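You operate a simulated robot arm through the tools that you are given. There is no shell and no other tool.

You run a simulated robot arm. Do the job below in one go: nothing can be reset, and whatever is moved stays where it is left.

JOB
Read how damp the blue-banded block is and set it drying on the warm plate.
Fine: brush it first, brush back; meter on the block, then on the white square; up to 15 % low, up to 25 % mid, more high; the plate stays on. Set down upright: small blue brush, sample block with the blue band. What is to be rubbed or washed off counts as gone when no trace of it is left.

The check looks at the end state, three seconds after you hand in, the way a careful person would. Anything else that was tipped, shoved, dropped, spilled or broken makes it a failure.

ROBOT AND FRAMES
A 7-joint arm with a two-finger gripper, fixed in place. Base frame: the origin is at the foot of the arm, x ahead of it, y to its left, z up; the work surface is at about z = 860. Units: mm, degrees, N and s.
With the tool pointing down near the work surface it reaches from about 340 to 720 mm from the base axis. Its first joint turns from -66.0 to 66.0 degrees. Payload 2.45 kg.
Tool frame: the origin (TCP) lies between the finger pads and is the grasp point; the fingertips stand 26 mm ahead of it; z points along the fingers, y is the line along which they close. Largest opening 96 mm; the body of the gripper starts 69 mm behind the TCP.
Orientation is that of the tool frame in the base frame, as [roll, pitch, yaw] about the fixed x, y, z axes, in that order (R = Rz(yaw) Ry(pitch) Rx(roll)). With the fingers straight down and closing along the base's y, the tool's x points along the base's -x, its y along +y and its z along -z.

CONTROLS
- The arm moves only by the tool nudge_tool. Its argument "rows" is a list that holds one entry, the list of rows, each a list of 7 numbers: the shift along the tool's x, y, z in mm, then the turn, a rotation vector about the tool's x, y, z in degrees, then the opening in per cent of the stroke, from 0 (shut) to 100 (fully open). In form: [[[dx, dy, dz, rx, ry, rz, gripper], ...]]. A call has 1 to 20 rows; each row is the pose to reach, as a shift and turn from the pose commanded when the call began, along the tool's axes at that moment. A row lasts 0.2 s, in which the tool goes at most 50 mm and 8.6 degrees; a call with a longer step from one row to the next is refused whole, and so is a gripper value outside its range. A pose out of reach is approached as far as the arm can. The call stops where the force on the tool passes 40 N (or 10 N more than at its start, if that is more) or the arm is blocked; 0.2 s more then pass. Each finger halts on what it meets, pressing with about 34 N; the grip force reading is that of the motor and also rises with nothing between the fingers. The clock runs only during rows and for 0.2 s after the last one: add rows that repeat a pose to give the fingers time. It gives the time, the measured TCP pose, the force on the tool (base axes), the opening and the grip force at its end, in the units of the frame above (readings bear some noise), with the torque about the TCP (base axes, N m) and any sound that the robot's microphone picked up.
- Cameras (640 x 400 px; columns grow to the right, rows downward): "scene" is fixed at [168.2, -388.3, 1435.5]; the picture's right is [0.77, -0.64, 0.00], its down [-0.29, -0.35, -0.89] and it looks along [0.57, 0.68, -0.46] (base axes); focal length 309 px, centre (320, 200). "wrist" rides on the gripper at [82, 3, -98] in the tool frame; the picture's right is [-0.04, 1.00, 0.00], its down [-0.73, -0.03, -0.68] and it looks along [-0.68, -0.03, 0.73] (tool axes); focal length 256 px, centre (320, 200). There is no depth. A picture from a camera that has moved, and an enlarged one, comes with that camera's place and axes in the base frame and with its lens.
- grab_frame(camera): a new picture of that camera. The clock stands still meanwhile.
- zoom(camera, box): a new picture of the part [left, top, right, bottom] of that camera's present view, enlarged. The clock stands still meanwhile.
- close_job(): hands the job in; it is judged then, once.

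Places have to be worked out from the pictures, the camera data and where the tool is seen. Open the gripper and draw the arm clear of the work before you hand the job in, unless the task says otherwise.

The tools are called after "Request:" as a command line: name --argument value ..., lists and objects as JSON in quotes. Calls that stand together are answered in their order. nudge_tool: Moves the arm, as the interface text tells. Its arguments: {"type":"object","properties":{"rows":{"type":"array","items":{"type":"array","items":{"type":"array","items":{"type":"number"}}}}},"required":["rows"]} The other tools are called the same way: grab_frame (camera) takes a picture; zoom (camera, box) takes an enlarged picture of a part of a camera's view; close_job () hands the job in.

At the start:

```text
time: 0.0
tool_pos: [483.3, -79.3, 1230.5]
tool_rot: [-179.9, 0.1, 179.9]
ft_force: [-0.3, -0.1, -0.4]
moment: [0.0, 0.02, 0.0]
gripper_width: 96.0
gripper_force: 0.0
```

scene: 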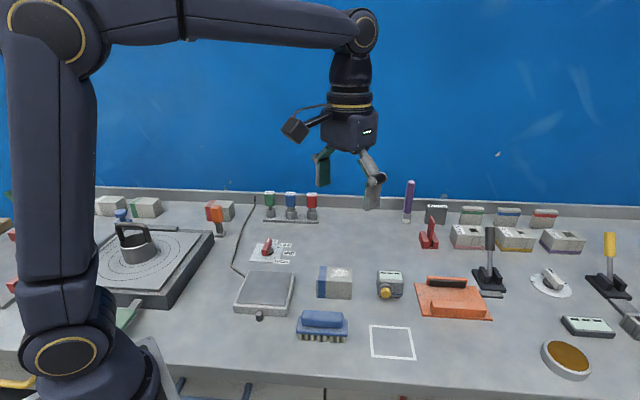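
wrist: 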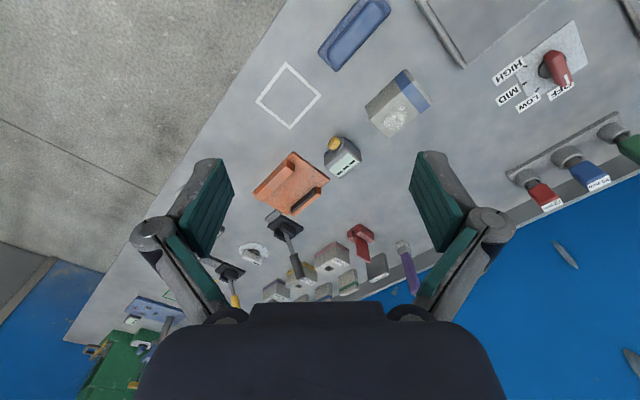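

I begin by looking closely at the work area: the blue brush, the banded block, the meter, the white square, the plate and its knob.

Request:
zoom --camera "scene" --box '[220, 220, 420, 370]'

Request:
zoom --camera "scene" --box '[360, 180, 640, 390]'

Request:
zoom --camera "wrist" --box '[220, 0, 640, 250]'

Request:
zoom --camera "scene" --box '[80, 180, 330, 340]'

```text
2.67 times, centred on (320, 295) of scene
camera zoom: at [168.2, -388.3, 1435.5], right [0.77, -0.64, 0.0], down [-0.29, -0.35, -0.89], along [0.57, 0.68, -0.46], focal length 824 px, centre (320, -53)
```

zoom: 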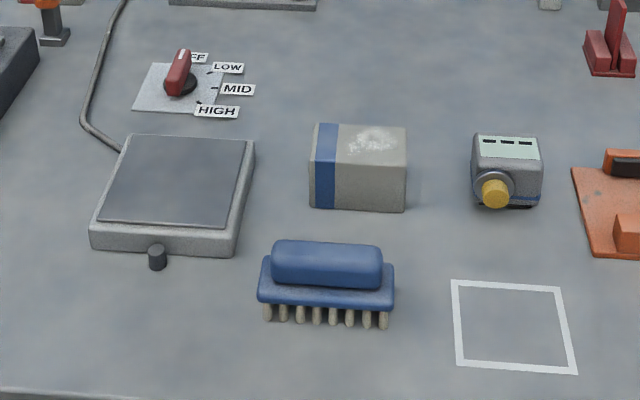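

```text
1.90 times, centred on (500, 285) of scene
camera zoom: at [168.2, -388.3, 1435.5], right [0.77, -0.64, 0.0], down [-0.29, -0.35, -0.89], along [0.57, 0.68, -0.46], focal length 589 px, centre (-23, 38)
```

zoom: 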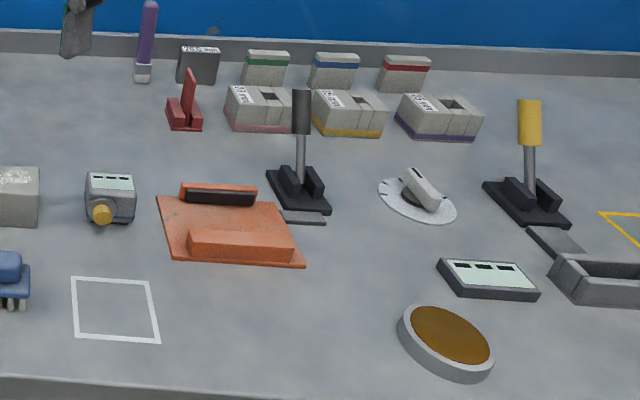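

```text
1.52 times, centred on (430, 125) of wrist
camera zoom: at [401.4, -76.2, 1328.1], right [0.04, 1.0, 0.0], down [0.73, -0.03, 0.68], along [0.68, -0.03, -0.73], focal length 390 px, centre (152, 314)
```

zoom: 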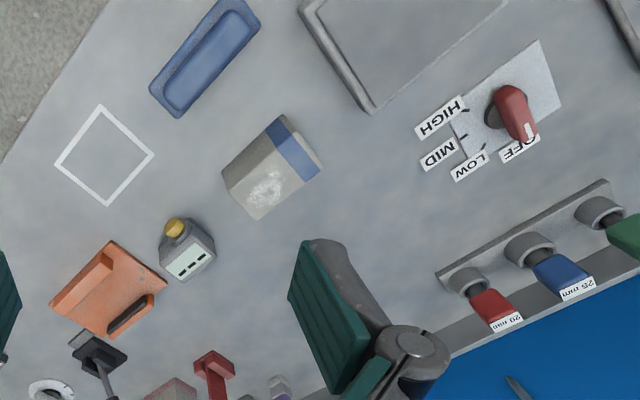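

```text
2.50 times, centred on (205, 260) of scene
camera zoom: at [168.2, -388.3, 1435.5], right [0.77, -0.64, 0.0], down [-0.29, -0.35, -0.89], along [0.57, 0.68, -0.46], focal length 773 px, centre (608, 50)
```

zoom: 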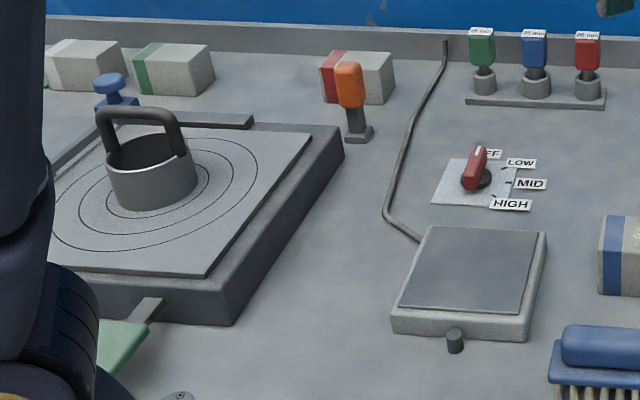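

The block carries a whitish patch on top; the plate's red knob points at OFF. I take closer looks at the meter, brush, block and knob to understand their shapes.

Request:
zoom --camera "scene" --box '[365, 260, 415, 310]'

Request:
zoom --camera "scene" --box '[285, 250, 365, 350]'

Request:
zoom --camera "scene" --box '[225, 230, 305, 330]'

Request:
zoom --camera "wrist" --box '[300, 110, 380, 200]'

Request:
zoom --camera "wrist" --box '[480, 10, 600, 120]'

```text
8.00 times, centred on (390, 285) of scene
camera zoom: at [168.2, -388.3, 1435.5], right [0.77, -0.64, 0.0], down [-0.29, -0.35, -0.89], along [0.57, 0.68, -0.46], focal length 2473 px, centre (-240, -480)
```

zoom: 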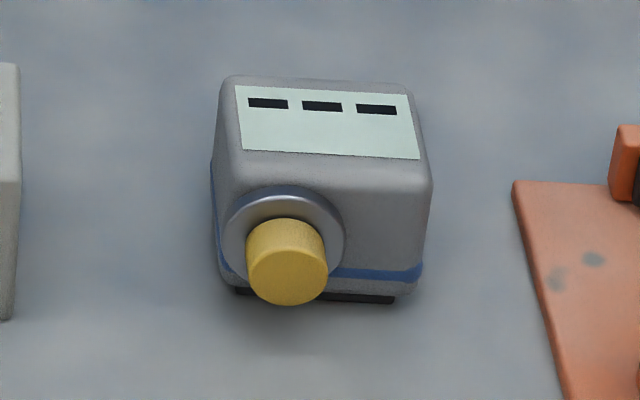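

```text
4.00 times, centred on (325, 300) of scene
camera zoom: at [168.2, -388.3, 1435.5], right [0.77, -0.64, 0.0], down [-0.29, -0.35, -0.89], along [0.57, 0.68, -0.46], focal length 1236 px, centre (300, -200)
```

zoom: 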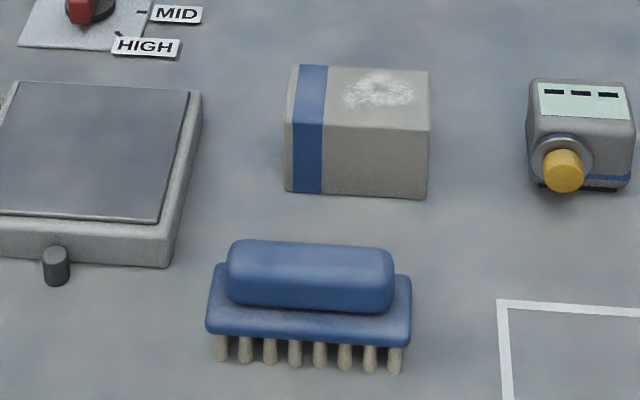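

```text
4.00 times, centred on (265, 280) of scene
camera zoom: at [168.2, -388.3, 1435.5], right [0.77, -0.64, 0.0], down [-0.29, -0.35, -0.89], along [0.57, 0.68, -0.46], focal length 1236 px, centre (540, -120)
```

zoom: 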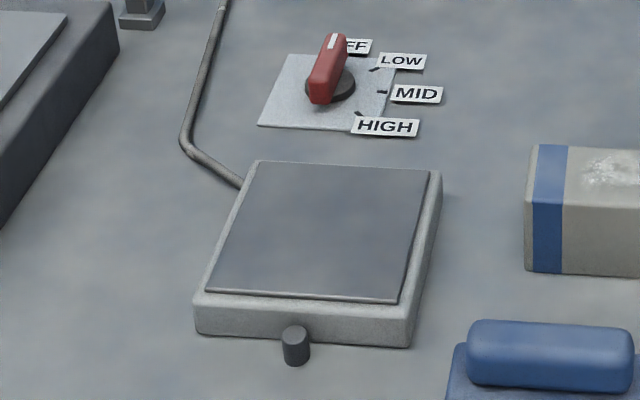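

```text
4.44 times, centred on (340, 155) of wrist
camera zoom: at [401.4, -76.2, 1328.1], right [0.04, 1.0, 0.0], down [0.73, -0.03, 0.68], along [0.68, -0.03, -0.73], focal length 1138 px, centre (231, 400)
```

zoom: 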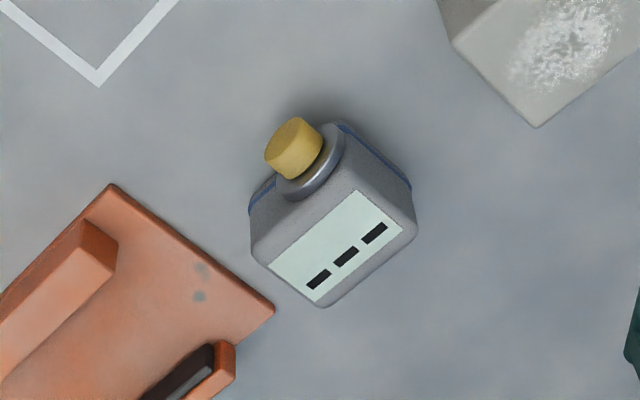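

```text
3.64 times, centred on (540, 65) of wrist
camera zoom: at [401.4, -76.2, 1328.1], right [0.04, 1.0, 0.0], down [0.73, -0.03, 0.68], along [0.68, -0.03, -0.73], focal length 931 px, centre (-480, 691)
```

zoom: 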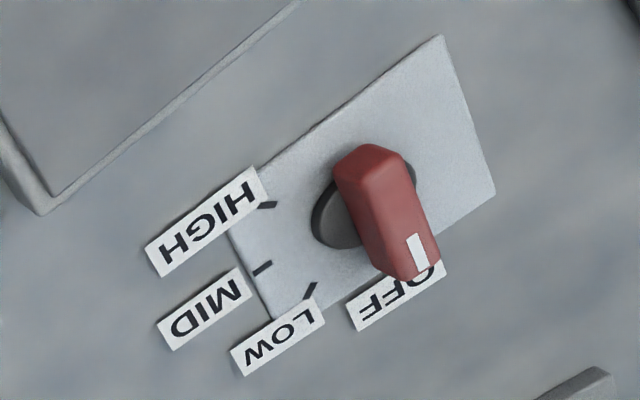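

The meter has a display on top, a blue band and a yellow button on its side; brush, block and meter all lie at about 45° in plan. I turn the wrist by about 45° and lower it above the brush (judged near x 470, y −30) for a closer look.

Request:
nudge_tool --rows '[[[3, 7.4, 25, 0, 0, 7.5, 100], [6, 14.8, 50, 0, 0, 15, 100], [9, 22.2, 75, 0, 0, 22.5, 100], [12, 29.5, 100, 0, 0, 30, 100], [15, 37, 125, 0, 0, 37.5, 100], [18.3, 44.3, 150, 0, 0, 45, 100], [18.3, 44.3, 150, 0, 0, 45, 100]]]'

Request:
grab_frame --camera "wrist"

Request:
grab_frame --camera "scene"

```text
time: 1.6
tool_pos: [463.1, -33.5, 1078.7]
tool_rot: [180.0, 0.0, 135.0]
ft_force: [-0.1, 0.4, -0.7]
moment: [0.03, 0.0, -0.03]
gripper_width: 96.0
gripper_force: 0.1
```

```text
taken
camera wrist: at [407.4, 25.7, 1176.7], right [0.74, 0.68, 0.0], down [0.5, -0.54, 0.68], along [0.46, -0.5, -0.73], focal length 256 px, centre (320, 200)
```

wrist: 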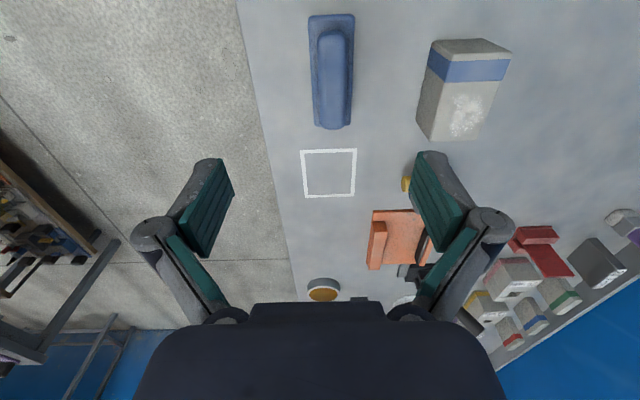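

```text
taken
```

scene: 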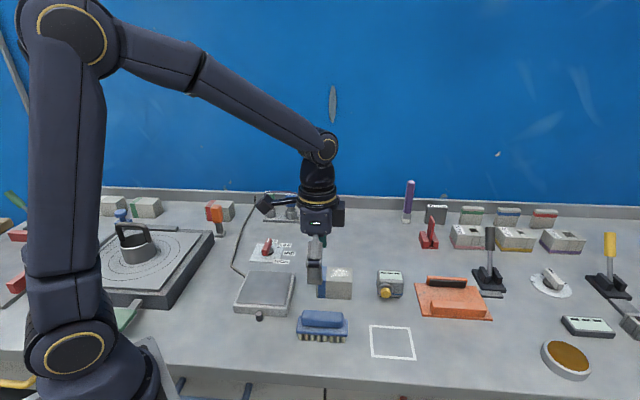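

The wrist view shows the brush from above, to the upper middle. I zoom in on brush and block for accurate placement.

Request:
zoom --camera "wrist" --box '[260, 0, 420, 140]'

Request:
zoom --camera "wrist" --box '[400, 20, 540, 150]'

```text
2.86 times, centred on (340, 70) of wrist
camera zoom: at [407.4, 25.7, 1176.7], right [0.74, 0.68, 0.0], down [0.5, -0.54, 0.68], along [0.46, -0.5, -0.73], focal length 731 px, centre (263, 571)
```

zoom: 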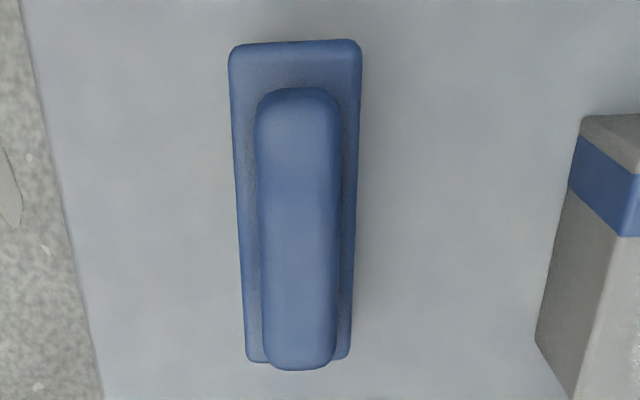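

```text
3.08 times, centred on (470, 85) of wrist
camera zoom: at [407.4, 25.7, 1176.7], right [0.74, 0.68, 0.0], down [0.5, -0.54, 0.68], along [0.46, -0.5, -0.73], focal length 788 px, centre (-142, 554)
```

zoom: 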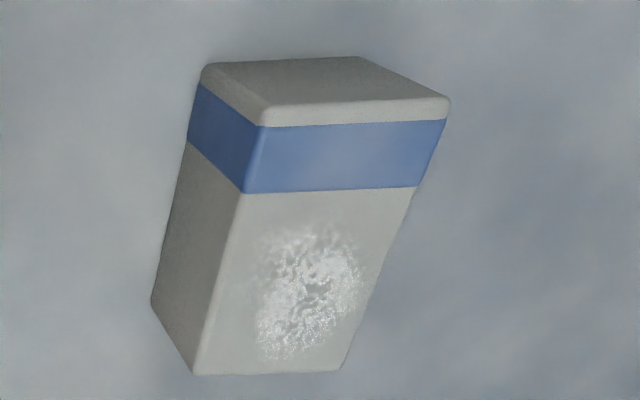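

Working from both cameras, the brush's centre is near (478, −33), long axis at −45°, handle top near z 912, base top near z 888. I move over it with fingers across the handle and stop higher to verify.

Request:
nudge_tool --rows '[[[-5, 5, 40, 0, 0, 0, 100], [-10.7, 11, 80, 0, 0, 0, 100], [-10.7, 11, 110, 0, 0, 0, 100], [-10.7, 11, 110, 0, 0, 0, 100], [-10.7, 11, 110, 0, 0, 0, 100]]]'

Request:
grab_frame --camera "wrist"

Request:
zoom --camera "scene" --box '[270, 240, 380, 350]'

```text
time: 2.8
tool_pos: [480.7, -33.9, 968.3]
tool_rot: [-179.9, -0.1, 135.0]
ft_force: [0.0, 0.4, -0.4]
moment: [0.01, 0.01, 0.01]
gripper_width: 96.2
gripper_force: 0.0
```

```text
taken
camera wrist: at [425.0, 25.0, 1066.6], right [0.73, 0.68, 0.0], down [0.5, -0.54, 0.68], along [0.46, -0.5, -0.73], focal length 256 px, centre (320, 200)
```

wrist: 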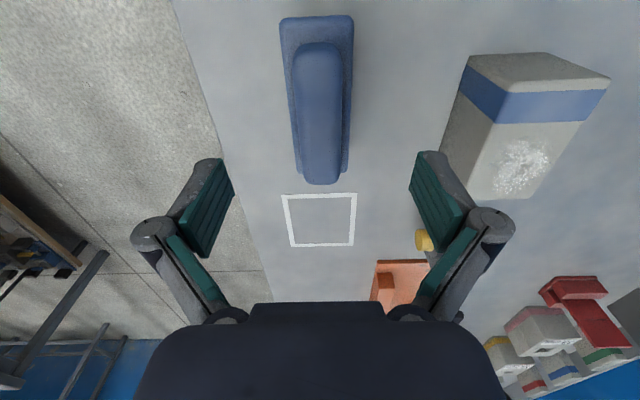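

```text
3.64 times, centred on (325, 295) of scene
camera zoom: at [168.2, -388.3, 1435.5], right [0.77, -0.64, 0.0], down [-0.29, -0.35, -0.89], along [0.57, 0.68, -0.46], focal length 1124 px, centre (302, -146)
```

zoom: 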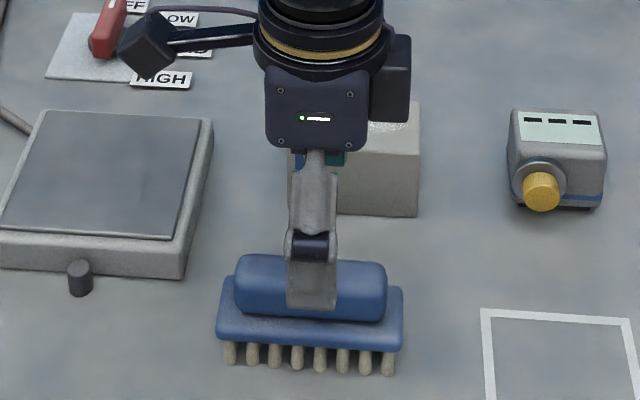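

Alignment over the handle looks good (handle centre ≈ (479, −33), TCP ≈ (480.7, −33.9)). I descend so that the fingertips reach about z 896, beside the handle and above the base, and check force.

Request:
nudge_tool --rows '[[[0, 0, 20, 0, 0, 0, 100], [0, 0, 35, 0, 0, 0, 100], [0, 0, 46, 0, 0, 0, 100], [0, 0, 46, 0, 0, 0, 100]]]'

Request:
zoom --camera "scene" --box '[270, 260, 370, 350]'

Request:
grab_frame --camera "wrist"

```text
time: 3.8
tool_pos: [480.8, -34.6, 923.8]
tool_rot: [-180.0, 0.0, 135.0]
ft_force: [-0.3, 0.1, 0.3]
moment: [-0.01, -0.02, 0.01]
gripper_width: 96.1
gripper_force: 0.1
```

```text
4.44 times, centred on (320, 305) of scene
camera zoom: at [168.2, -388.3, 1435.5], right [0.77, -0.64, 0.0], down [-0.29, -0.35, -0.89], along [0.57, 0.68, -0.46], focal length 1374 px, centre (320, -267)
```

zoom: 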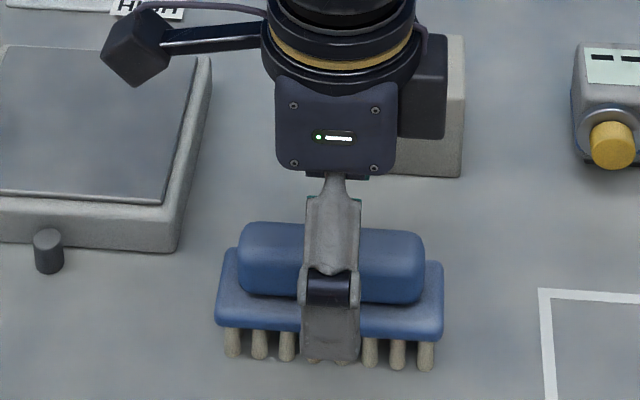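

```text
taken
camera wrist: at [425.0, 25.9, 1022.1], right [0.73, 0.68, 0.0], down [0.5, -0.54, 0.68], along [0.46, -0.5, -0.73], focal length 256 px, centre (320, 200)
```

wrist: 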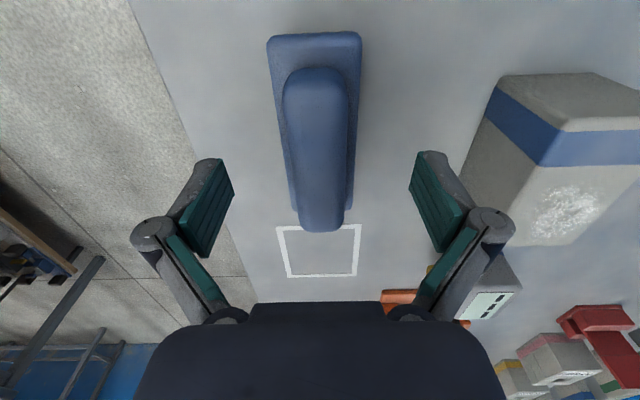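

Fingers straddle the handle with no contact. I close the grip on the handle.

Request:
nudge_tool --rows '[[[0, 0, 0, 0, 0, 0, 60], [0, 0, 0, 0, 0, 0, 30], [0, 0, 0, 0, 0, 0, 10], [0, 0, 0, 0, 0, 0, 10], [0, 0, 0, 0, 0, 0, 10], [0, 0, 0, 0, 0, 0, 10], [0, 0, 0, 0, 0, 0, 10]]]'

Request:
grab_frame --camera "wrist"

Request:
zoom --camera "scene" --box '[270, 260, 370, 350]'

```text
time: 5.4
tool_pos: [479.6, -34.1, 924.8]
tool_rot: [180.0, 0.0, 135.1]
ft_force: [-0.4, -0.8, 1.6]
moment: [0.03, -0.03, -0.02]
gripper_width: 27.3
gripper_force: 34.0
```

```text
taken
camera wrist: at [424.9, 25.8, 1022.3], right [0.73, 0.68, 0.0], down [0.5, -0.54, 0.68], along [0.46, -0.5, -0.73], focal length 256 px, centre (320, 200)
```

wrist: 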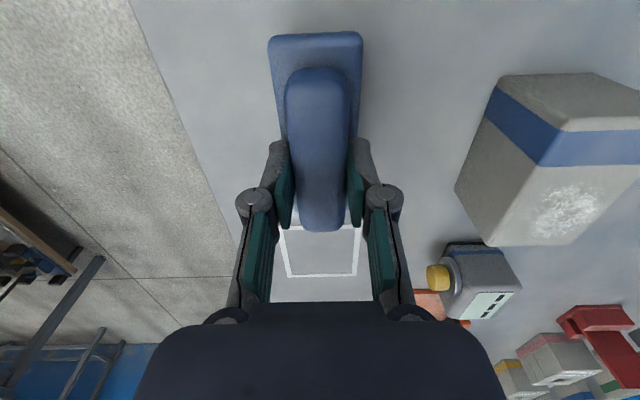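

```text
4.44 times, centred on (320, 305) of scene
camera zoom: at [168.2, -388.3, 1435.5], right [0.77, -0.64, 0.0], down [-0.29, -0.35, -0.89], along [0.57, 0.68, -0.46], focal length 1374 px, centre (320, -267)
```

zoom: 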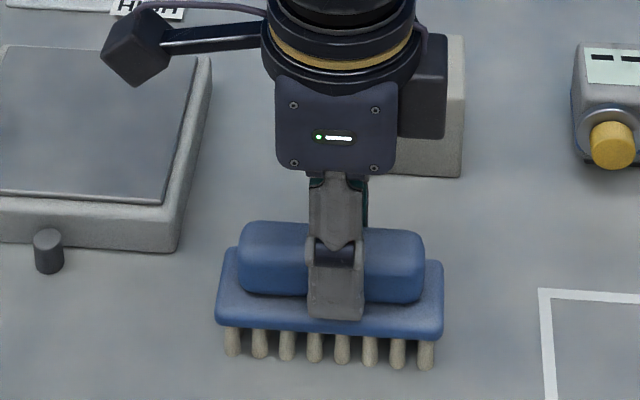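

The brush is held (27.3 mm). I lift it by 90 mm and carry it above the block's white patch, judged at about (603, 43), block top near z 916.

Request:
nudge_tool --rows '[[[0, 0, -10, 0, 0, 0, 10], [0, 0, -35, 0, 0, 0, 10], [0, 0, -60, 0, 0, 0, 10], [0, 0, -90, 0, 0, 0, 10], [-6, 26, -90, 0, 0, 0, 10], [-12, 54, -90, 0, 0, 0, 10], [-19, 83, -90, 0, 0, 0, 10], [-26, 112, -90, 0, 0, 0, 10], [-32.5, 141, -90, 0, 0, 0, 10], [-32.5, 141, -90, 0, 0, 0, 10], [-32.5, 141, -90, 0, 0, 0, 10]]]'

Request:
grab_frame --camera "wrist"

Request:
grab_frame --camera "scene"

Request:
zoom --camera "scene" --box '[280, 200, 400, 310]'

```text
time: 7.8
tool_pos: [601.3, 43.0, 1012.7]
tool_rot: [-180.0, 0.0, 135.0]
ft_force: [-0.4, 0.2, -0.9]
moment: [0.02, 0.0, -0.02]
gripper_width: 27.1
gripper_force: 34.3
```

```text
taken
camera wrist: at [545.0, 101.5, 1111.2], right [0.73, 0.68, 0.0], down [0.5, -0.54, 0.68], along [0.46, -0.5, -0.73], focal length 256 px, centre (320, 200)
```

wrist: 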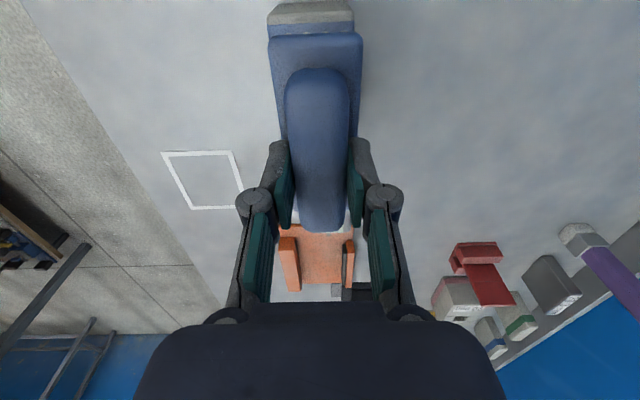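

```text
taken
```

scene: 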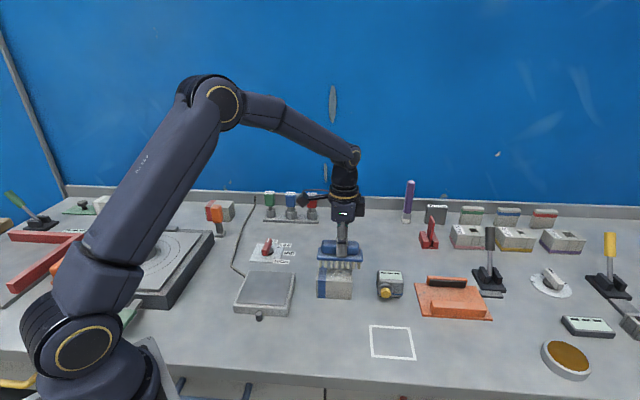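

```text
3.64 times, centred on (340, 255) of scene
camera zoom: at [168.3, -388.3, 1435.5], right [0.77, -0.64, 0.0], down [-0.29, -0.35, -0.89], along [0.57, 0.68, -0.46], focal length 1124 px, centre (247, 0)
```

zoom: 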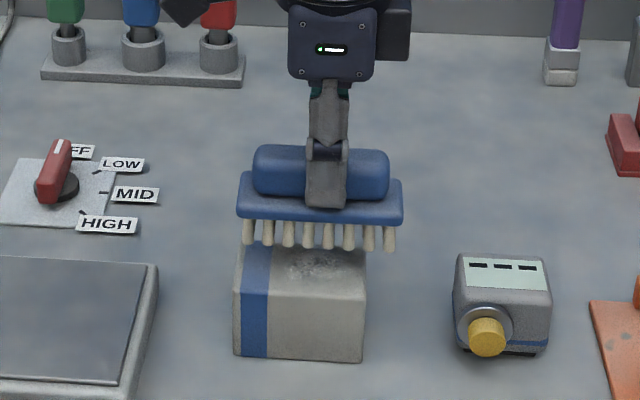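

The brush is above the patch, with bristle tips at about z 949. I lower it gently toward the block's top to find contact.

Request:
nudge_tool --rows '[[[0, 2, 15, 0, 0, 0, 10], [0, 3, 24, 0, 0, 0, 10], [0, 3, 28, 0, 0, 0, 10], [0, 3, 28, 0, 0, 0, 10]]]'

Request:
zoom --camera "scene" --box '[290, 230, 380, 310]'

```text
time: 8.8
tool_pos: [605.1, 42.4, 985.4]
tool_rot: [180.0, 0.0, 135.0]
ft_force: [-0.2, 0.0, -1.1]
moment: [-0.03, -0.01, -0.03]
gripper_width: 27.0
gripper_force: 33.9
```

```text
5.00 times, centred on (335, 270) of scene
camera zoom: at [168.2, -388.3, 1435.5], right [0.77, -0.64, 0.0], down [-0.29, -0.35, -0.89], along [0.57, 0.68, -0.46], focal length 1546 px, centre (245, -150)
```

zoom: 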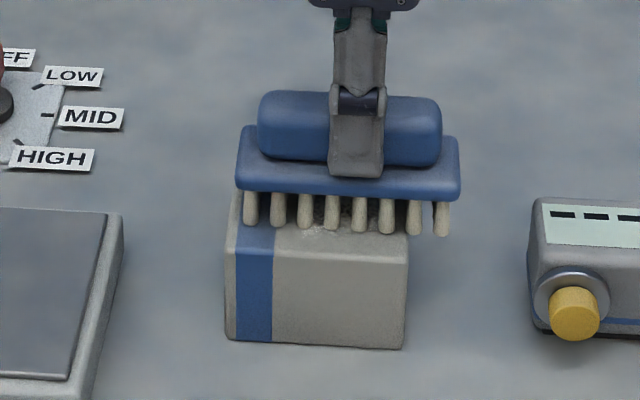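

Tips are a few mm above the top, no contact yet. I go down in 2 mm steps.

Request:
nudge_tool --rows '[[[0, 0, 1, 0, 0, 0, 10], [0, 0, 2, 0, 0, 0, 10], [0, 0, 3, 0, 0, 0, 10], [0, 0, 3, 0, 0, 0, 10]]]'

```text
time: 9.8
tool_pos: [605.1, 43.6, 984.2]
tool_rot: [179.9, 0.0, 135.0]
ft_force: [-5.6, 0.4, 14.3]
moment: [0.25, 0.46, 0.06]
gripper_width: 27.2
gripper_force: 33.9
```

Contact made: 14 N upward at TCP z ≈ 984. That's more than needed, so I ease off by about 1 mm and then make a first short stroke across the patch.

Request:
nudge_tool --rows '[[[0, 0, -0.8, 0, 0, 0, 10], [0, 0, -0.8, 0, 0, 0, 10]]]'

```text
time: 10.4
tool_pos: [604.7, 42.6, 983.8]
tool_rot: [180.0, 0.1, 135.0]
ft_force: [0.5, -1.8, 3.6]
moment: [0.02, -0.04, 0.01]
gripper_width: 27.3
gripper_force: 33.4
```

About 4 N now. I sweep back and forth along the short axis (±12 mm) and check.

Request:
nudge_tool --rows '[[[0, 6, 0.2, 0, 0, 0, 10], [0, 12, 0.2, 0, 0, 0, 10], [0, 6, 0.2, 0, 0, 0, 10], [0, 0, 0.2, 0, 0, 0, 10], [0, -6, 0.2, 0, 0, 0, 10], [0, -12, 0.2, 0, 0, 0, 10], [0, -6, 0.2, 0, 0, 0, 10], [0, 0, 0.2, 0, 0, 0, 10], [0, 6, 0.2, 0, 0, 0, 10], [0, 12, 0.2, 0, 0, 0, 10], [0, 6, 0.2, 0, 0, 0, 10], [0, 0, 0.2, 0, 0, 0, 10], [0, -6, 0.2, 0, 0, 0, 10], [0, -12, 0.2, 0, 0, 0, 10], [0, -6, 0.2, 0, 0, 0, 10], [0, 0, 0.2, 0, 0, 0, 10]]]'

Request:
zoom --camera "scene" --box '[290, 230, 380, 310]'

```text
time: 13.8
tool_pos: [603.4, 43.8, 983.1]
tool_rot: [180.0, -0.1, 135.0]
ft_force: [-0.5, -1.6, 3.4]
moment: [-0.08, -0.1, -0.06]
gripper_width: 27.3
gripper_force: 34.3
```

```text
5.00 times, centred on (335, 270) of scene
camera zoom: at [168.1, -388.3, 1435.5], right [0.77, -0.64, 0.0], down [-0.29, -0.35, -0.89], along [0.57, 0.68, -0.46], focal length 1546 px, centre (245, -150)
```

zoom: 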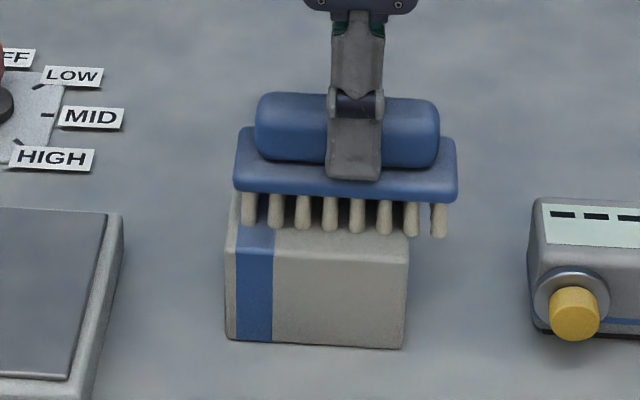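

The block stayed put and the visible dust is less. I lift the brush to inspect the top.

Request:
nudge_tool --rows '[[[0, 0, -20, 0, 0, 0, 10], [0, 0, -50, 0, 0, 0, 10], [0, 0, -70, 0, 0, 0, 10], [0, 0, -70, 0, 0, 0, 10]]]'

Request:
zoom --camera "scene" --box '[305, 250, 365, 310]'

```text
time: 14.8
tool_pos: [603.0, 45.1, 1054.3]
tool_rot: [180.0, 0.0, 135.0]
ft_force: [-0.4, 0.0, -1.8]
moment: [0.01, 0.0, -0.01]
gripper_width: 27.2
gripper_force: 34.1
```

```text
6.67 times, centred on (335, 280) of scene
camera zoom: at [168.2, -388.3, 1435.5], right [0.77, -0.64, 0.0], down [-0.29, -0.35, -0.89], along [0.57, 0.68, -0.46], focal length 2061 px, centre (220, -333)
```

zoom: 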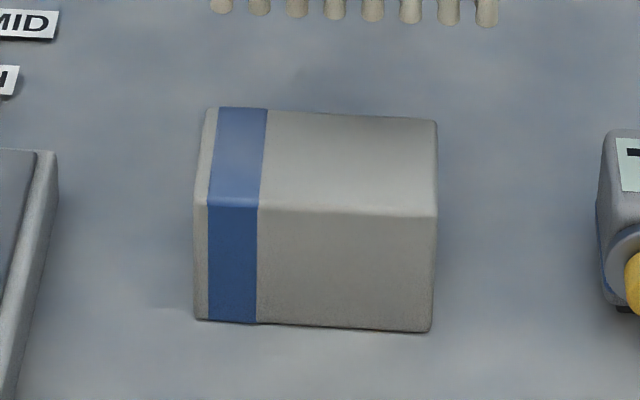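

From the front the top looks clean. I carry the brush back above its old spot, and from there check the block's top with the wrist camera.

Request:
nudge_tool --rows '[[[6, -27, 5, 0, 0, 0, 10], [13, -57, 10, 0, 0, 0, 10], [20, -87, 18, 0, 0, 0, 10], [27, -117, 28, 0, 0, 0, 10], [32.5, -144, 35, 0, 0, 0, 10], [32.5, -144, 39.6, 0, 0, 0, 10], [32.5, -144, 39.6, 0, 0, 0, 10]]]'

Request:
zoom --camera "wrist" --box '[400, 20, 620, 200]'

Request:
grab_frame --camera "wrist"

```text
time: 16.4
tool_pos: [480.8, -35.6, 1013.7]
tool_rot: [-180.0, 0.0, 134.9]
ft_force: [0.3, -0.2, -1.1]
moment: [0.0, 0.01, 0.02]
gripper_width: 27.1
gripper_force: 33.9
```

```text
2.22 times, centred on (510, 110) of wrist
camera zoom: at [425.2, 24.6, 1111.3], right [0.73, 0.68, 0.0], down [0.5, -0.54, 0.68], along [0.46, -0.5, -0.73], focal length 569 px, centre (-102, 400)
```

zoom: 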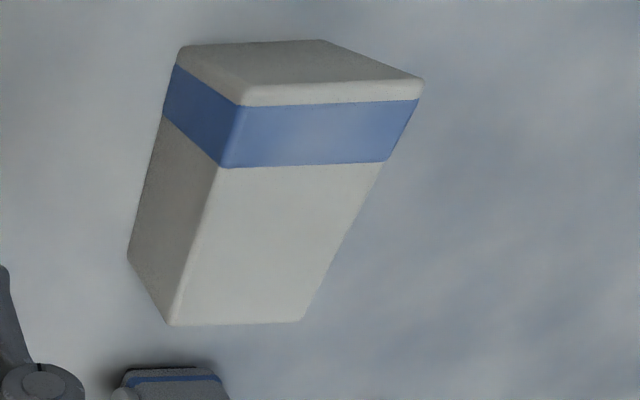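

```text
taken
camera wrist: at [425.2, 24.6, 1111.3], right [0.73, 0.68, 0.0], down [0.5, -0.54, 0.68], along [0.46, -0.5, -0.73], focal length 256 px, centre (320, 200)
```

wrist: 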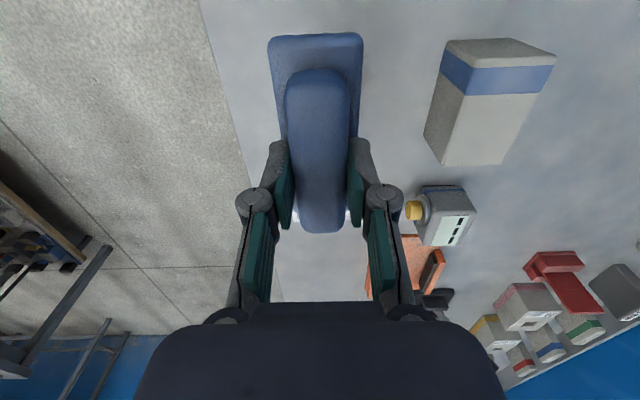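

The block's top is clean. I lower the brush back onto its old spot, stopping just above the table first.

Request:
nudge_tool --rows '[[[0, 0, 30, 0, 0, 0, 10], [0, 0, 60, 0, 0, 0, 10], [0, 0, 80, 0, 0, 0, 10], [0, 0, 87, 0, 0, 0, 10], [0, 0, 87, 0, 0, 0, 10]]]'

Request:
zoom --camera "scene" --box '[270, 260, 370, 350]'

```text
time: 17.6
tool_pos: [477.9, -36.4, 925.0]
tool_rot: [-179.9, -0.1, 135.0]
ft_force: [0.6, -0.2, -1.8]
moment: [-0.02, 0.02, 0.04]
gripper_width: 27.3
gripper_force: 34.6
```

```text
4.44 times, centred on (320, 305) of scene
camera zoom: at [168.2, -388.3, 1435.5], right [0.77, -0.64, 0.0], down [-0.29, -0.35, -0.89], along [0.57, 0.68, -0.46], focal length 1374 px, centre (320, -267)
```

zoom: 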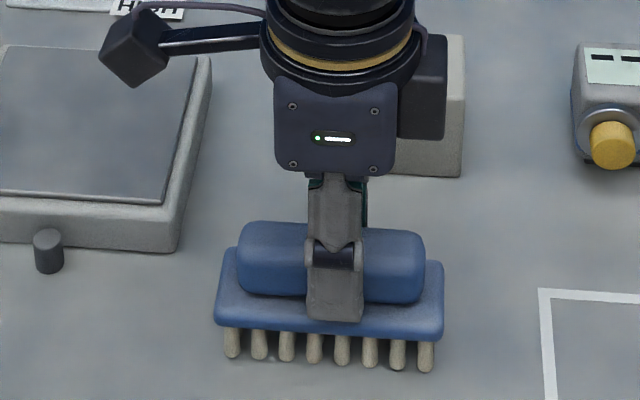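

Still hanging free (−1.8 N is its weight). I lower by 2–3 mm more.

Request:
nudge_tool --rows '[[[0, 0, 1, 0, 0, 0, 10], [0, 0, 2, 0, 0, 0, 10], [0, 0, 2.6, 0, 0, 0, 10], [0, 0, 2.6, 0, 0, 0, 10]]]'

```text
time: 18.6
tool_pos: [478.7, -34.2, 924.2]
tool_rot: [-180.0, 0.0, 135.0]
ft_force: [0.3, -0.1, -1.5]
moment: [0.0, -0.02, 0.04]
gripper_width: 27.4
gripper_force: 34.3
```

Request:
nudge_tool --rows '[[[0, 0, 0.5, 0, 0, 0, 10], [0, 0, 0.9, 0, 0, 0, 10], [0, 0, 0.9, 0, 0, 0, 10]]]'

```text
time: 19.4
tool_pos: [480.9, -35.0, 923.5]
tool_rot: [180.0, 0.0, 135.1]
ft_force: [-0.3, 0.0, 1.9]
moment: [-0.04, -0.09, 0.01]
gripper_width: 27.1
gripper_force: 34.1
```

The bristles touch the table lightly (about 3 N change). I open the fingers and rise clear.

Request:
nudge_tool --rows '[[[0, 0, 0, 0, 0, 0, 35], [0, 0, 0, 0, 0, 0, 60], [0, 0, 0, 0, 0, 0, 60], [0, 0, 0, 0, 0, 0, 60]]]'

Request:
nudge_tool --rows '[[[0, 0, -20, 0, 0, 0, 60], [0, 0, -50, 0, 0, 0, 60], [0, 0, -80, 0, 0, 0, 60], [0, 0, -110, 0, 0, 0, 60], [0, 0, -110, 0, 0, 0, 60]]]'

Request:
grab_frame --camera "wrist"

Request:
zoom --camera "scene" --box '[270, 240, 420, 350]'

```text
time: 20.4
tool_pos: [480.5, -35.1, 922.2]
tool_rot: [-180.0, 0.0, 134.9]
ft_force: [0.1, 0.0, -0.4]
moment: [0.02, 0.01, 0.01]
gripper_width: 57.5
gripper_force: 0.1
```

```text
time: 21.6
tool_pos: [482.9, -35.8, 1034.5]
tool_rot: [-179.9, 0.1, 135.1]
ft_force: [-0.2, 0.2, 0.2]
moment: [-0.04, -0.01, 0.02]
gripper_width: 57.5
gripper_force: 0.0
```

```text
taken
camera wrist: at [425.8, 24.6, 1133.6], right [0.73, 0.68, 0.0], down [0.5, -0.54, 0.68], along [0.46, -0.5, -0.73], focal length 256 px, centre (320, 200)
```

wrist: 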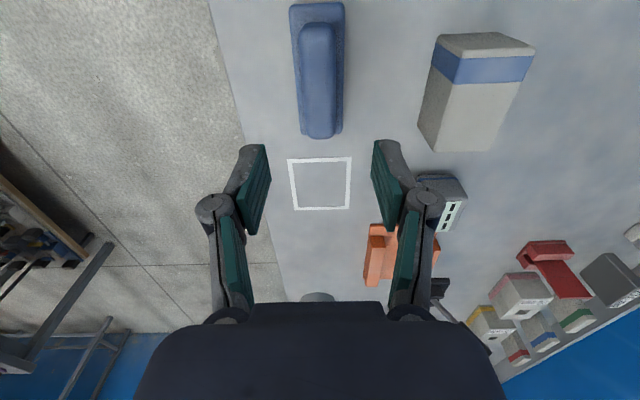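

```text
3.64 times, centred on (345, 295) of scene
camera zoom: at [168.2, -388.3, 1435.5], right [0.77, -0.64, 0.0], down [-0.29, -0.35, -0.89], along [0.57, 0.68, -0.46], focal length 1124 px, centre (229, -146)
```

zoom: 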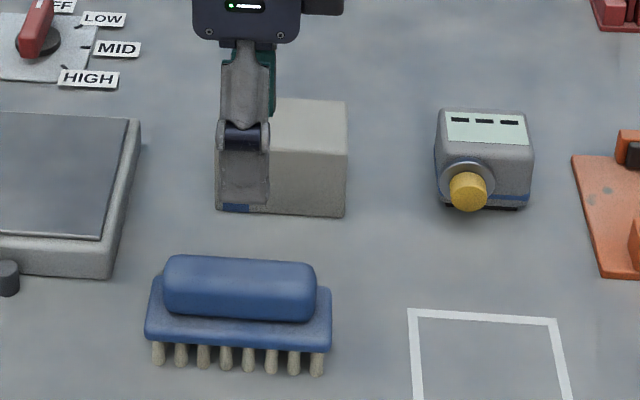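

The brush stands upright where it was. Next I move above the meter (judged near (685, −45)) at a safe height to see it from above.

Request:
nudge_tool --rows '[[[-22, 20, 0, 0, 0, 0, 100], [-47, 43, 0, 0, 0, 0, 100], [-73, 66, 0, 0, 0, 0, 100], [-99, 90, 0, 0, 0, 0, 100], [-126, 114, 0, 0, 0, 0, 100], [-151, 137, 0, 0, 0, 0, 100], [-151, 137, 0, 0, 0, 0, 100], [-151, 137, 0, 0, 0, 0, 100]]]'

Request:
grab_frame --camera "wrist"

Request:
grab_frame --camera "scene"

```text
time: 23.4
tool_pos: [684.3, -43.9, 1032.4]
tool_rot: [180.0, 0.0, 135.0]
ft_force: [-0.7, 0.2, -0.9]
moment: [0.01, -0.04, -0.01]
gripper_width: 96.0
gripper_force: 0.0
```

```text
taken
camera wrist: at [628.8, 15.7, 1131.2], right [0.73, 0.68, 0.0], down [0.5, -0.54, 0.68], along [0.46, -0.5, -0.73], focal length 256 px, centre (320, 200)
```

wrist: 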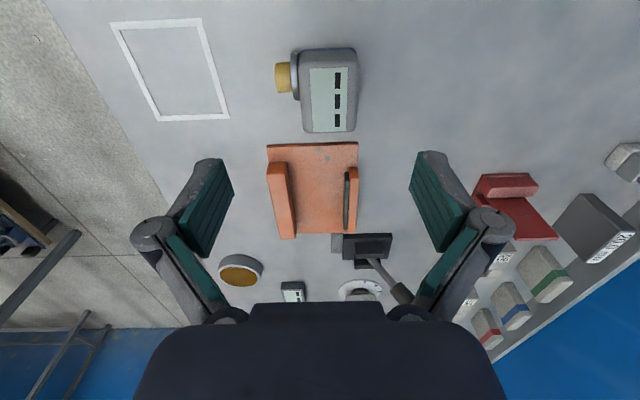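

```text
taken
```

scene: 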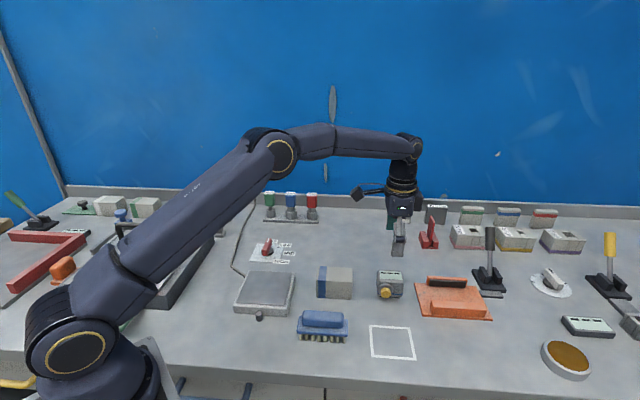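

Request:
zoom --camera "wrist" --box '[250, 20, 410, 150]'

Request:
zoom --camera "wrist" --box '[90, 0, 260, 140]'

```text
3.08 times, centred on (330, 85) of wrist
camera zoom: at [628.8, 15.7, 1131.2], right [0.73, 0.68, 0.0], down [0.5, -0.54, 0.68], along [0.46, -0.5, -0.73], focal length 788 px, centre (289, 554)
```

zoom: 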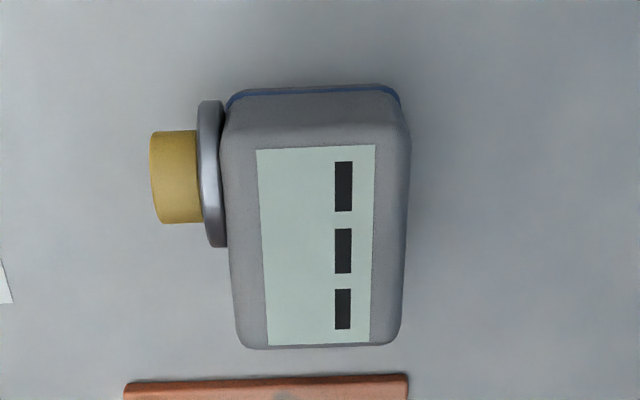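

```text
2.86 times, centred on (175, 70) of wrist
camera zoom: at [628.8, 15.7, 1131.2], right [0.73, 0.68, 0.0], down [0.5, -0.54, 0.68], along [0.46, -0.5, -0.73], focal length 731 px, centre (734, 571)
```

zoom: 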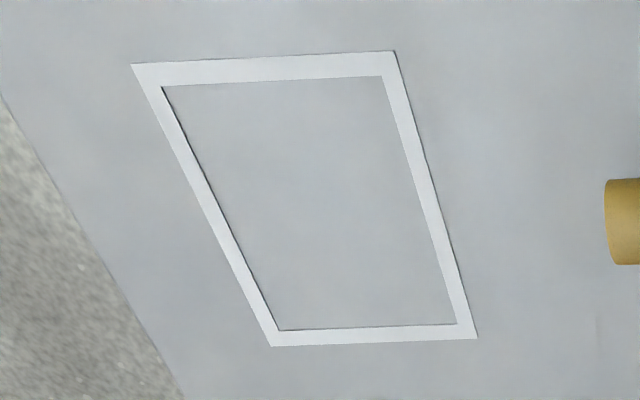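

The meter's body is about 62 × 47 mm and 50 mm high, centred near (693.6, −43.5), its yellow button on the front side. I turn the wrist 90° so the fingers take it by its two free ends, not by the button, and look again.

Request:
nudge_tool --rows '[[[-1, 1, 0, 0, 0, -8, 90], [-2, 2, 0, 0, 0, -16, 90], [-3, 3, 0, 0, 0, -24, 90], [-4, 4, 0, 0, 0, -32, 90], [-5, 5, 0, 0, 0, -40, 90], [-6, 6, 0, 0, 0, -48, 90], [-6.3, 6.9, 0, 0, 0, -56, 90], [-6.3, 6.9, 0, 0, 0, -64, 90], [-6.3, 6.9, 0, 0, 0, -72, 90], [-6.3, 6.9, 0, 0, 0, -80, 90], [-6.3, 6.9, 0, 0, 0, -88, 90], [-6.3, 6.9, 0, 0, 0, -90, 90], [-6.3, 6.9, 0, 0, 0, -90, 90]]]'

Request:
grab_frame --camera "wrist"

Request:
grab_frame --camera "scene"

```text
time: 26.2
tool_pos: [693.8, -43.5, 1032.2]
tool_rot: [-180.0, 0.1, -134.9]
ft_force: [0.2, 0.8, 0.0]
moment: [-0.02, -0.03, 0.0]
gripper_width: 86.2
gripper_force: 0.1
```

```text
taken
camera wrist: at [633.3, -99.5, 1131.8], right [-0.68, 0.73, 0.0], down [0.54, 0.5, 0.68], along [0.5, 0.46, -0.73], focal length 256 px, centre (320, 200)
```

wrist: 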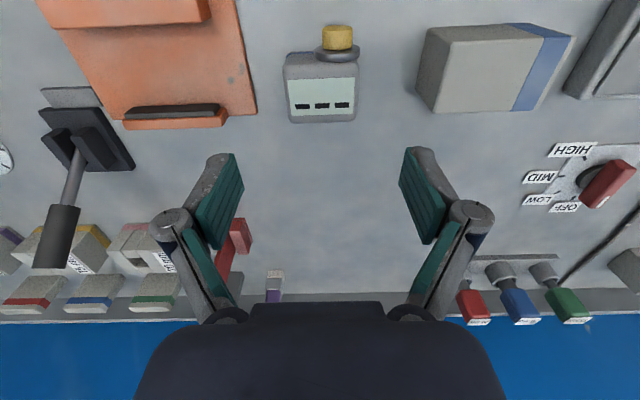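

```text
taken
```

scene: 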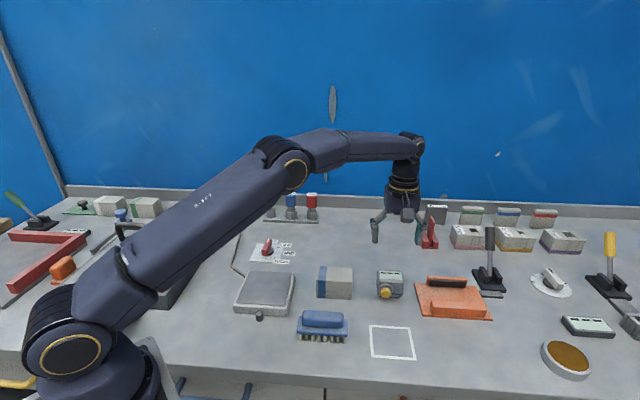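

The view from this side is clear; I zoom in on the meter to refine its centre and the clearance to the orange fixture.

Request:
zoom --camera "wrist" --box '[220, 10, 420, 150]'

```text
2.86 times, centred on (320, 80) of wrist
camera zoom: at [633.3, -99.5, 1131.8], right [-0.68, 0.73, 0.0], down [0.54, 0.5, 0.68], along [0.5, 0.46, -0.73], focal length 731 px, centre (320, 543)
```

zoom: 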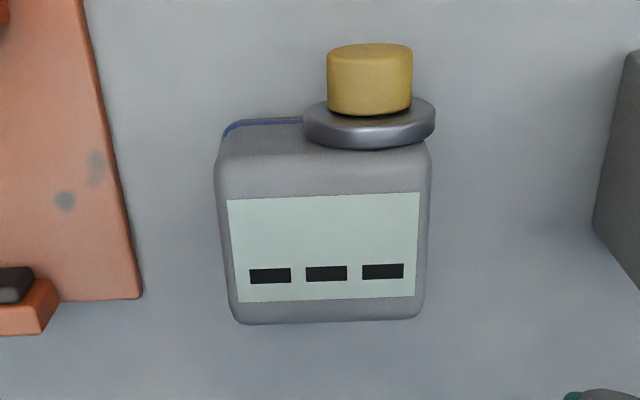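

Centre refined to about (694, −42.5), so the gripper is already above it within 1 mm, and the orange plate edge is some 69 mm from the centre – enough room. I descend to a mid height first.

Request:
nudge_tool --rows '[[[0, 0, 35, 0, 0, 0, 90], [0, 0, 70, 0, 0, 0, 90], [0, 0, 90, 0, 0, 0, 90], [0, 0, 90, 0, 0, 0, 90]]]'

Request:
grab_frame --camera "wrist"

Request:
zoom --camera "scene" --box '[330, 200, 480, 310]'

```text
time: 27.2
tool_pos: [694.1, -47.5, 941.2]
tool_rot: [180.0, 0.0, -135.0]
ft_force: [-0.4, -0.2, 0.3]
moment: [0.01, -0.03, -0.05]
gripper_width: 86.4
gripper_force: 0.1
```

```text
taken
camera wrist: at [634.8, -102.9, 1040.1], right [-0.68, 0.73, 0.0], down [0.54, 0.5, 0.68], along [0.5, 0.46, -0.73], focal length 256 px, centre (320, 200)
```

wrist: 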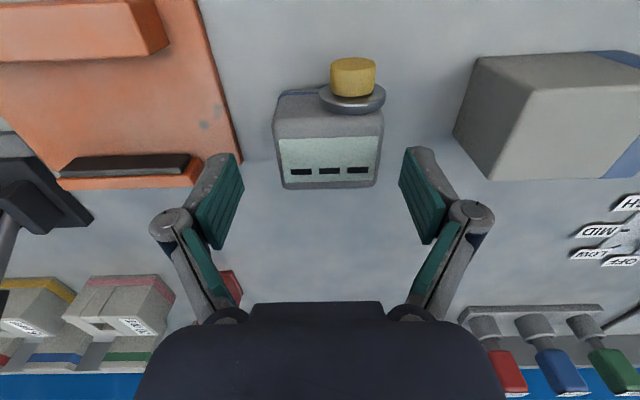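

```text
3.64 times, centred on (405, 255) of scene
camera zoom: at [168.2, -388.3, 1435.5], right [0.77, -0.64, 0.0], down [-0.29, -0.35, -0.89], along [0.57, 0.68, -0.46], focal length 1124 px, centre (11, 0)
```

zoom: 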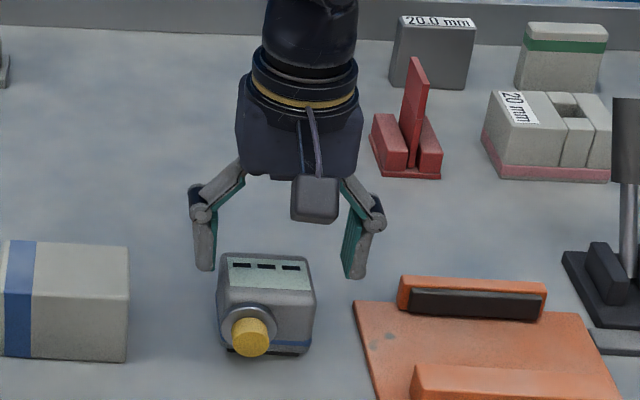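

The meter appears slightly right of the finger centre, and the reading shows a few mm of drift in y. I hold for a moment to see the settled pose.

Request:
nudge_tool --rows '[[[0, 0, 0, 0, 0, 0, 90], [0, 0, 0, 0, 0, 0, 90], [0, 0, 0, 0, 0, 0, 90]]]'

Request:
zoom --camera "wrist" --box '[220, 30, 420, 220]'

```text
time: 28.0
tool_pos: [693.7, -46.9, 942.7]
tool_rot: [-180.0, 0.0, -135.0]
ft_force: [0.2, 0.5, -0.3]
moment: [-0.01, 0.01, -0.01]
gripper_width: 86.3
gripper_force: 0.1
```

```text
2.11 times, centred on (320, 125) of wrist
camera zoom: at [634.8, -102.8, 1040.3], right [-0.68, 0.73, 0.0], down [0.54, 0.5, 0.68], along [0.5, 0.46, -0.73], focal length 539 px, centre (320, 358)
```

zoom: 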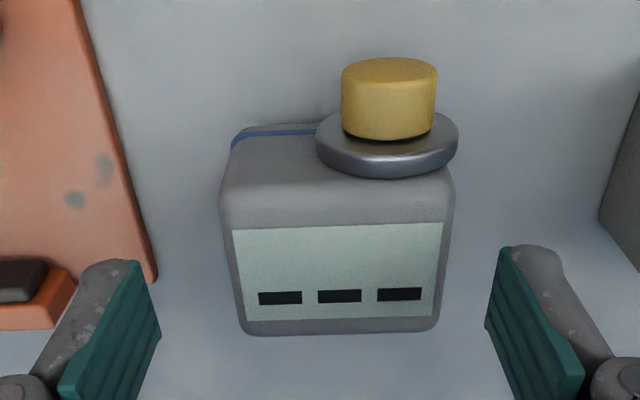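

Settled TCP is (694, −47), and the meter centre works out at about (696, −40). I correct sideways, then descend to TCP z ≈ 898 so the pads take the meter at mid height.

Request:
nudge_tool --rows '[[[-5, 3.5, 0, 0, 0, 0, 90], [-5, 3.5, 0, 0, 0, 0, 90], [-5, 3.5, 20, 0, 0, 0, 90], [-5, 3.5, 34, 0, 0, 0, 90], [-5, 3.5, 44, 0, 0, 0, 90], [-5, 3.5, 44, 0, 0, 0, 90], [-5, 3.5, 44, 0, 0, 0, 90]]]'

Request:
grab_frame --camera "wrist"

Request:
zoom --camera "scene" --box '[340, 220, 460, 310]'

```text
time: 29.6
tool_pos: [696.0, -40.3, 897.4]
tool_rot: [-180.0, 0.0, -135.0]
ft_force: [-0.3, -0.2, -0.6]
moment: [0.0, -0.01, 0.0]
gripper_width: 86.4
gripper_force: 0.1
```

```text
taken
camera wrist: at [635.1, -95.8, 995.7], right [-0.68, 0.73, 0.0], down [0.54, 0.5, 0.68], along [0.5, 0.46, -0.73], focal length 256 px, centre (320, 200)
```

wrist: 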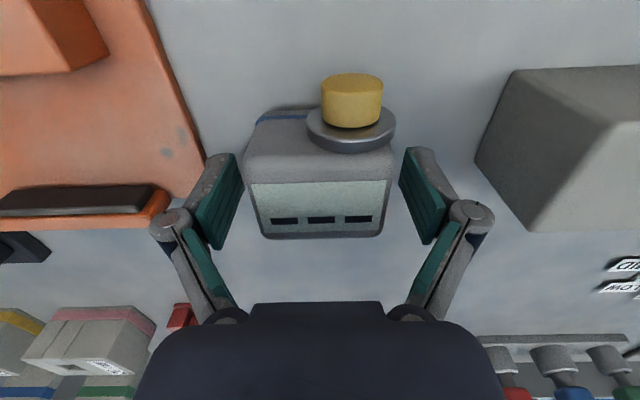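

```text
4.44 times, centred on (400, 265) of scene
camera zoom: at [168.2, -388.3, 1435.5], right [0.77, -0.64, 0.0], down [-0.29, -0.35, -0.89], along [0.57, 0.68, -0.46], focal length 1374 px, centre (-36, -89)
```

zoom: 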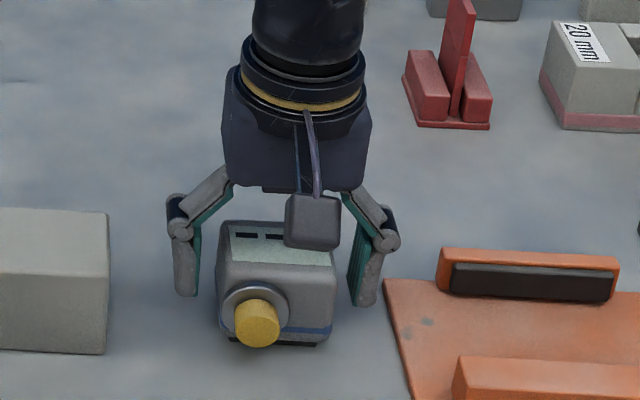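

The meter sits centred between the fingers. I close on its two ends.

Request:
nudge_tool --rows '[[[0, 0, 0, 0, 0, 0, 70], [0, 0, 0, 0, 0, 0, 55], [0, 0, 0, 0, 0, 0, 50], [0, 0, 0, 0, 0, 0, 50], [0, 0, 0, 0, 0, 0, 50]]]'

Request:
grab_frame --camera "wrist"

```text
time: 30.8
tool_pos: [696.2, -40.0, 897.4]
tool_rot: [-180.0, 0.0, -135.0]
ft_force: [-0.9, 0.5, 1.7]
moment: [-0.1, 0.0, -0.02]
gripper_width: 61.6
gripper_force: 33.8
```

```text
taken
camera wrist: at [635.1, -95.7, 995.9], right [-0.68, 0.73, 0.0], down [0.54, 0.5, 0.68], along [0.5, 0.46, -0.73], focal length 256 px, centre (320, 200)
```

wrist: 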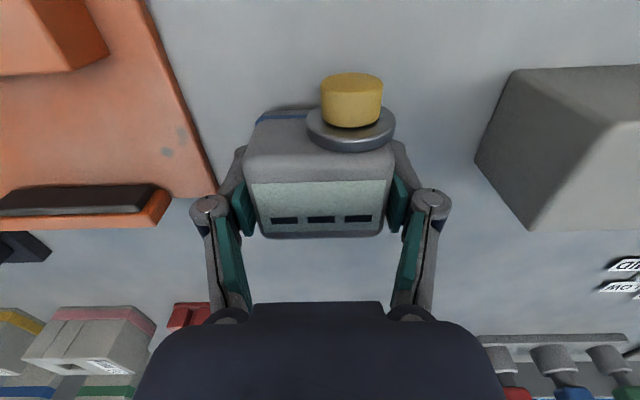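

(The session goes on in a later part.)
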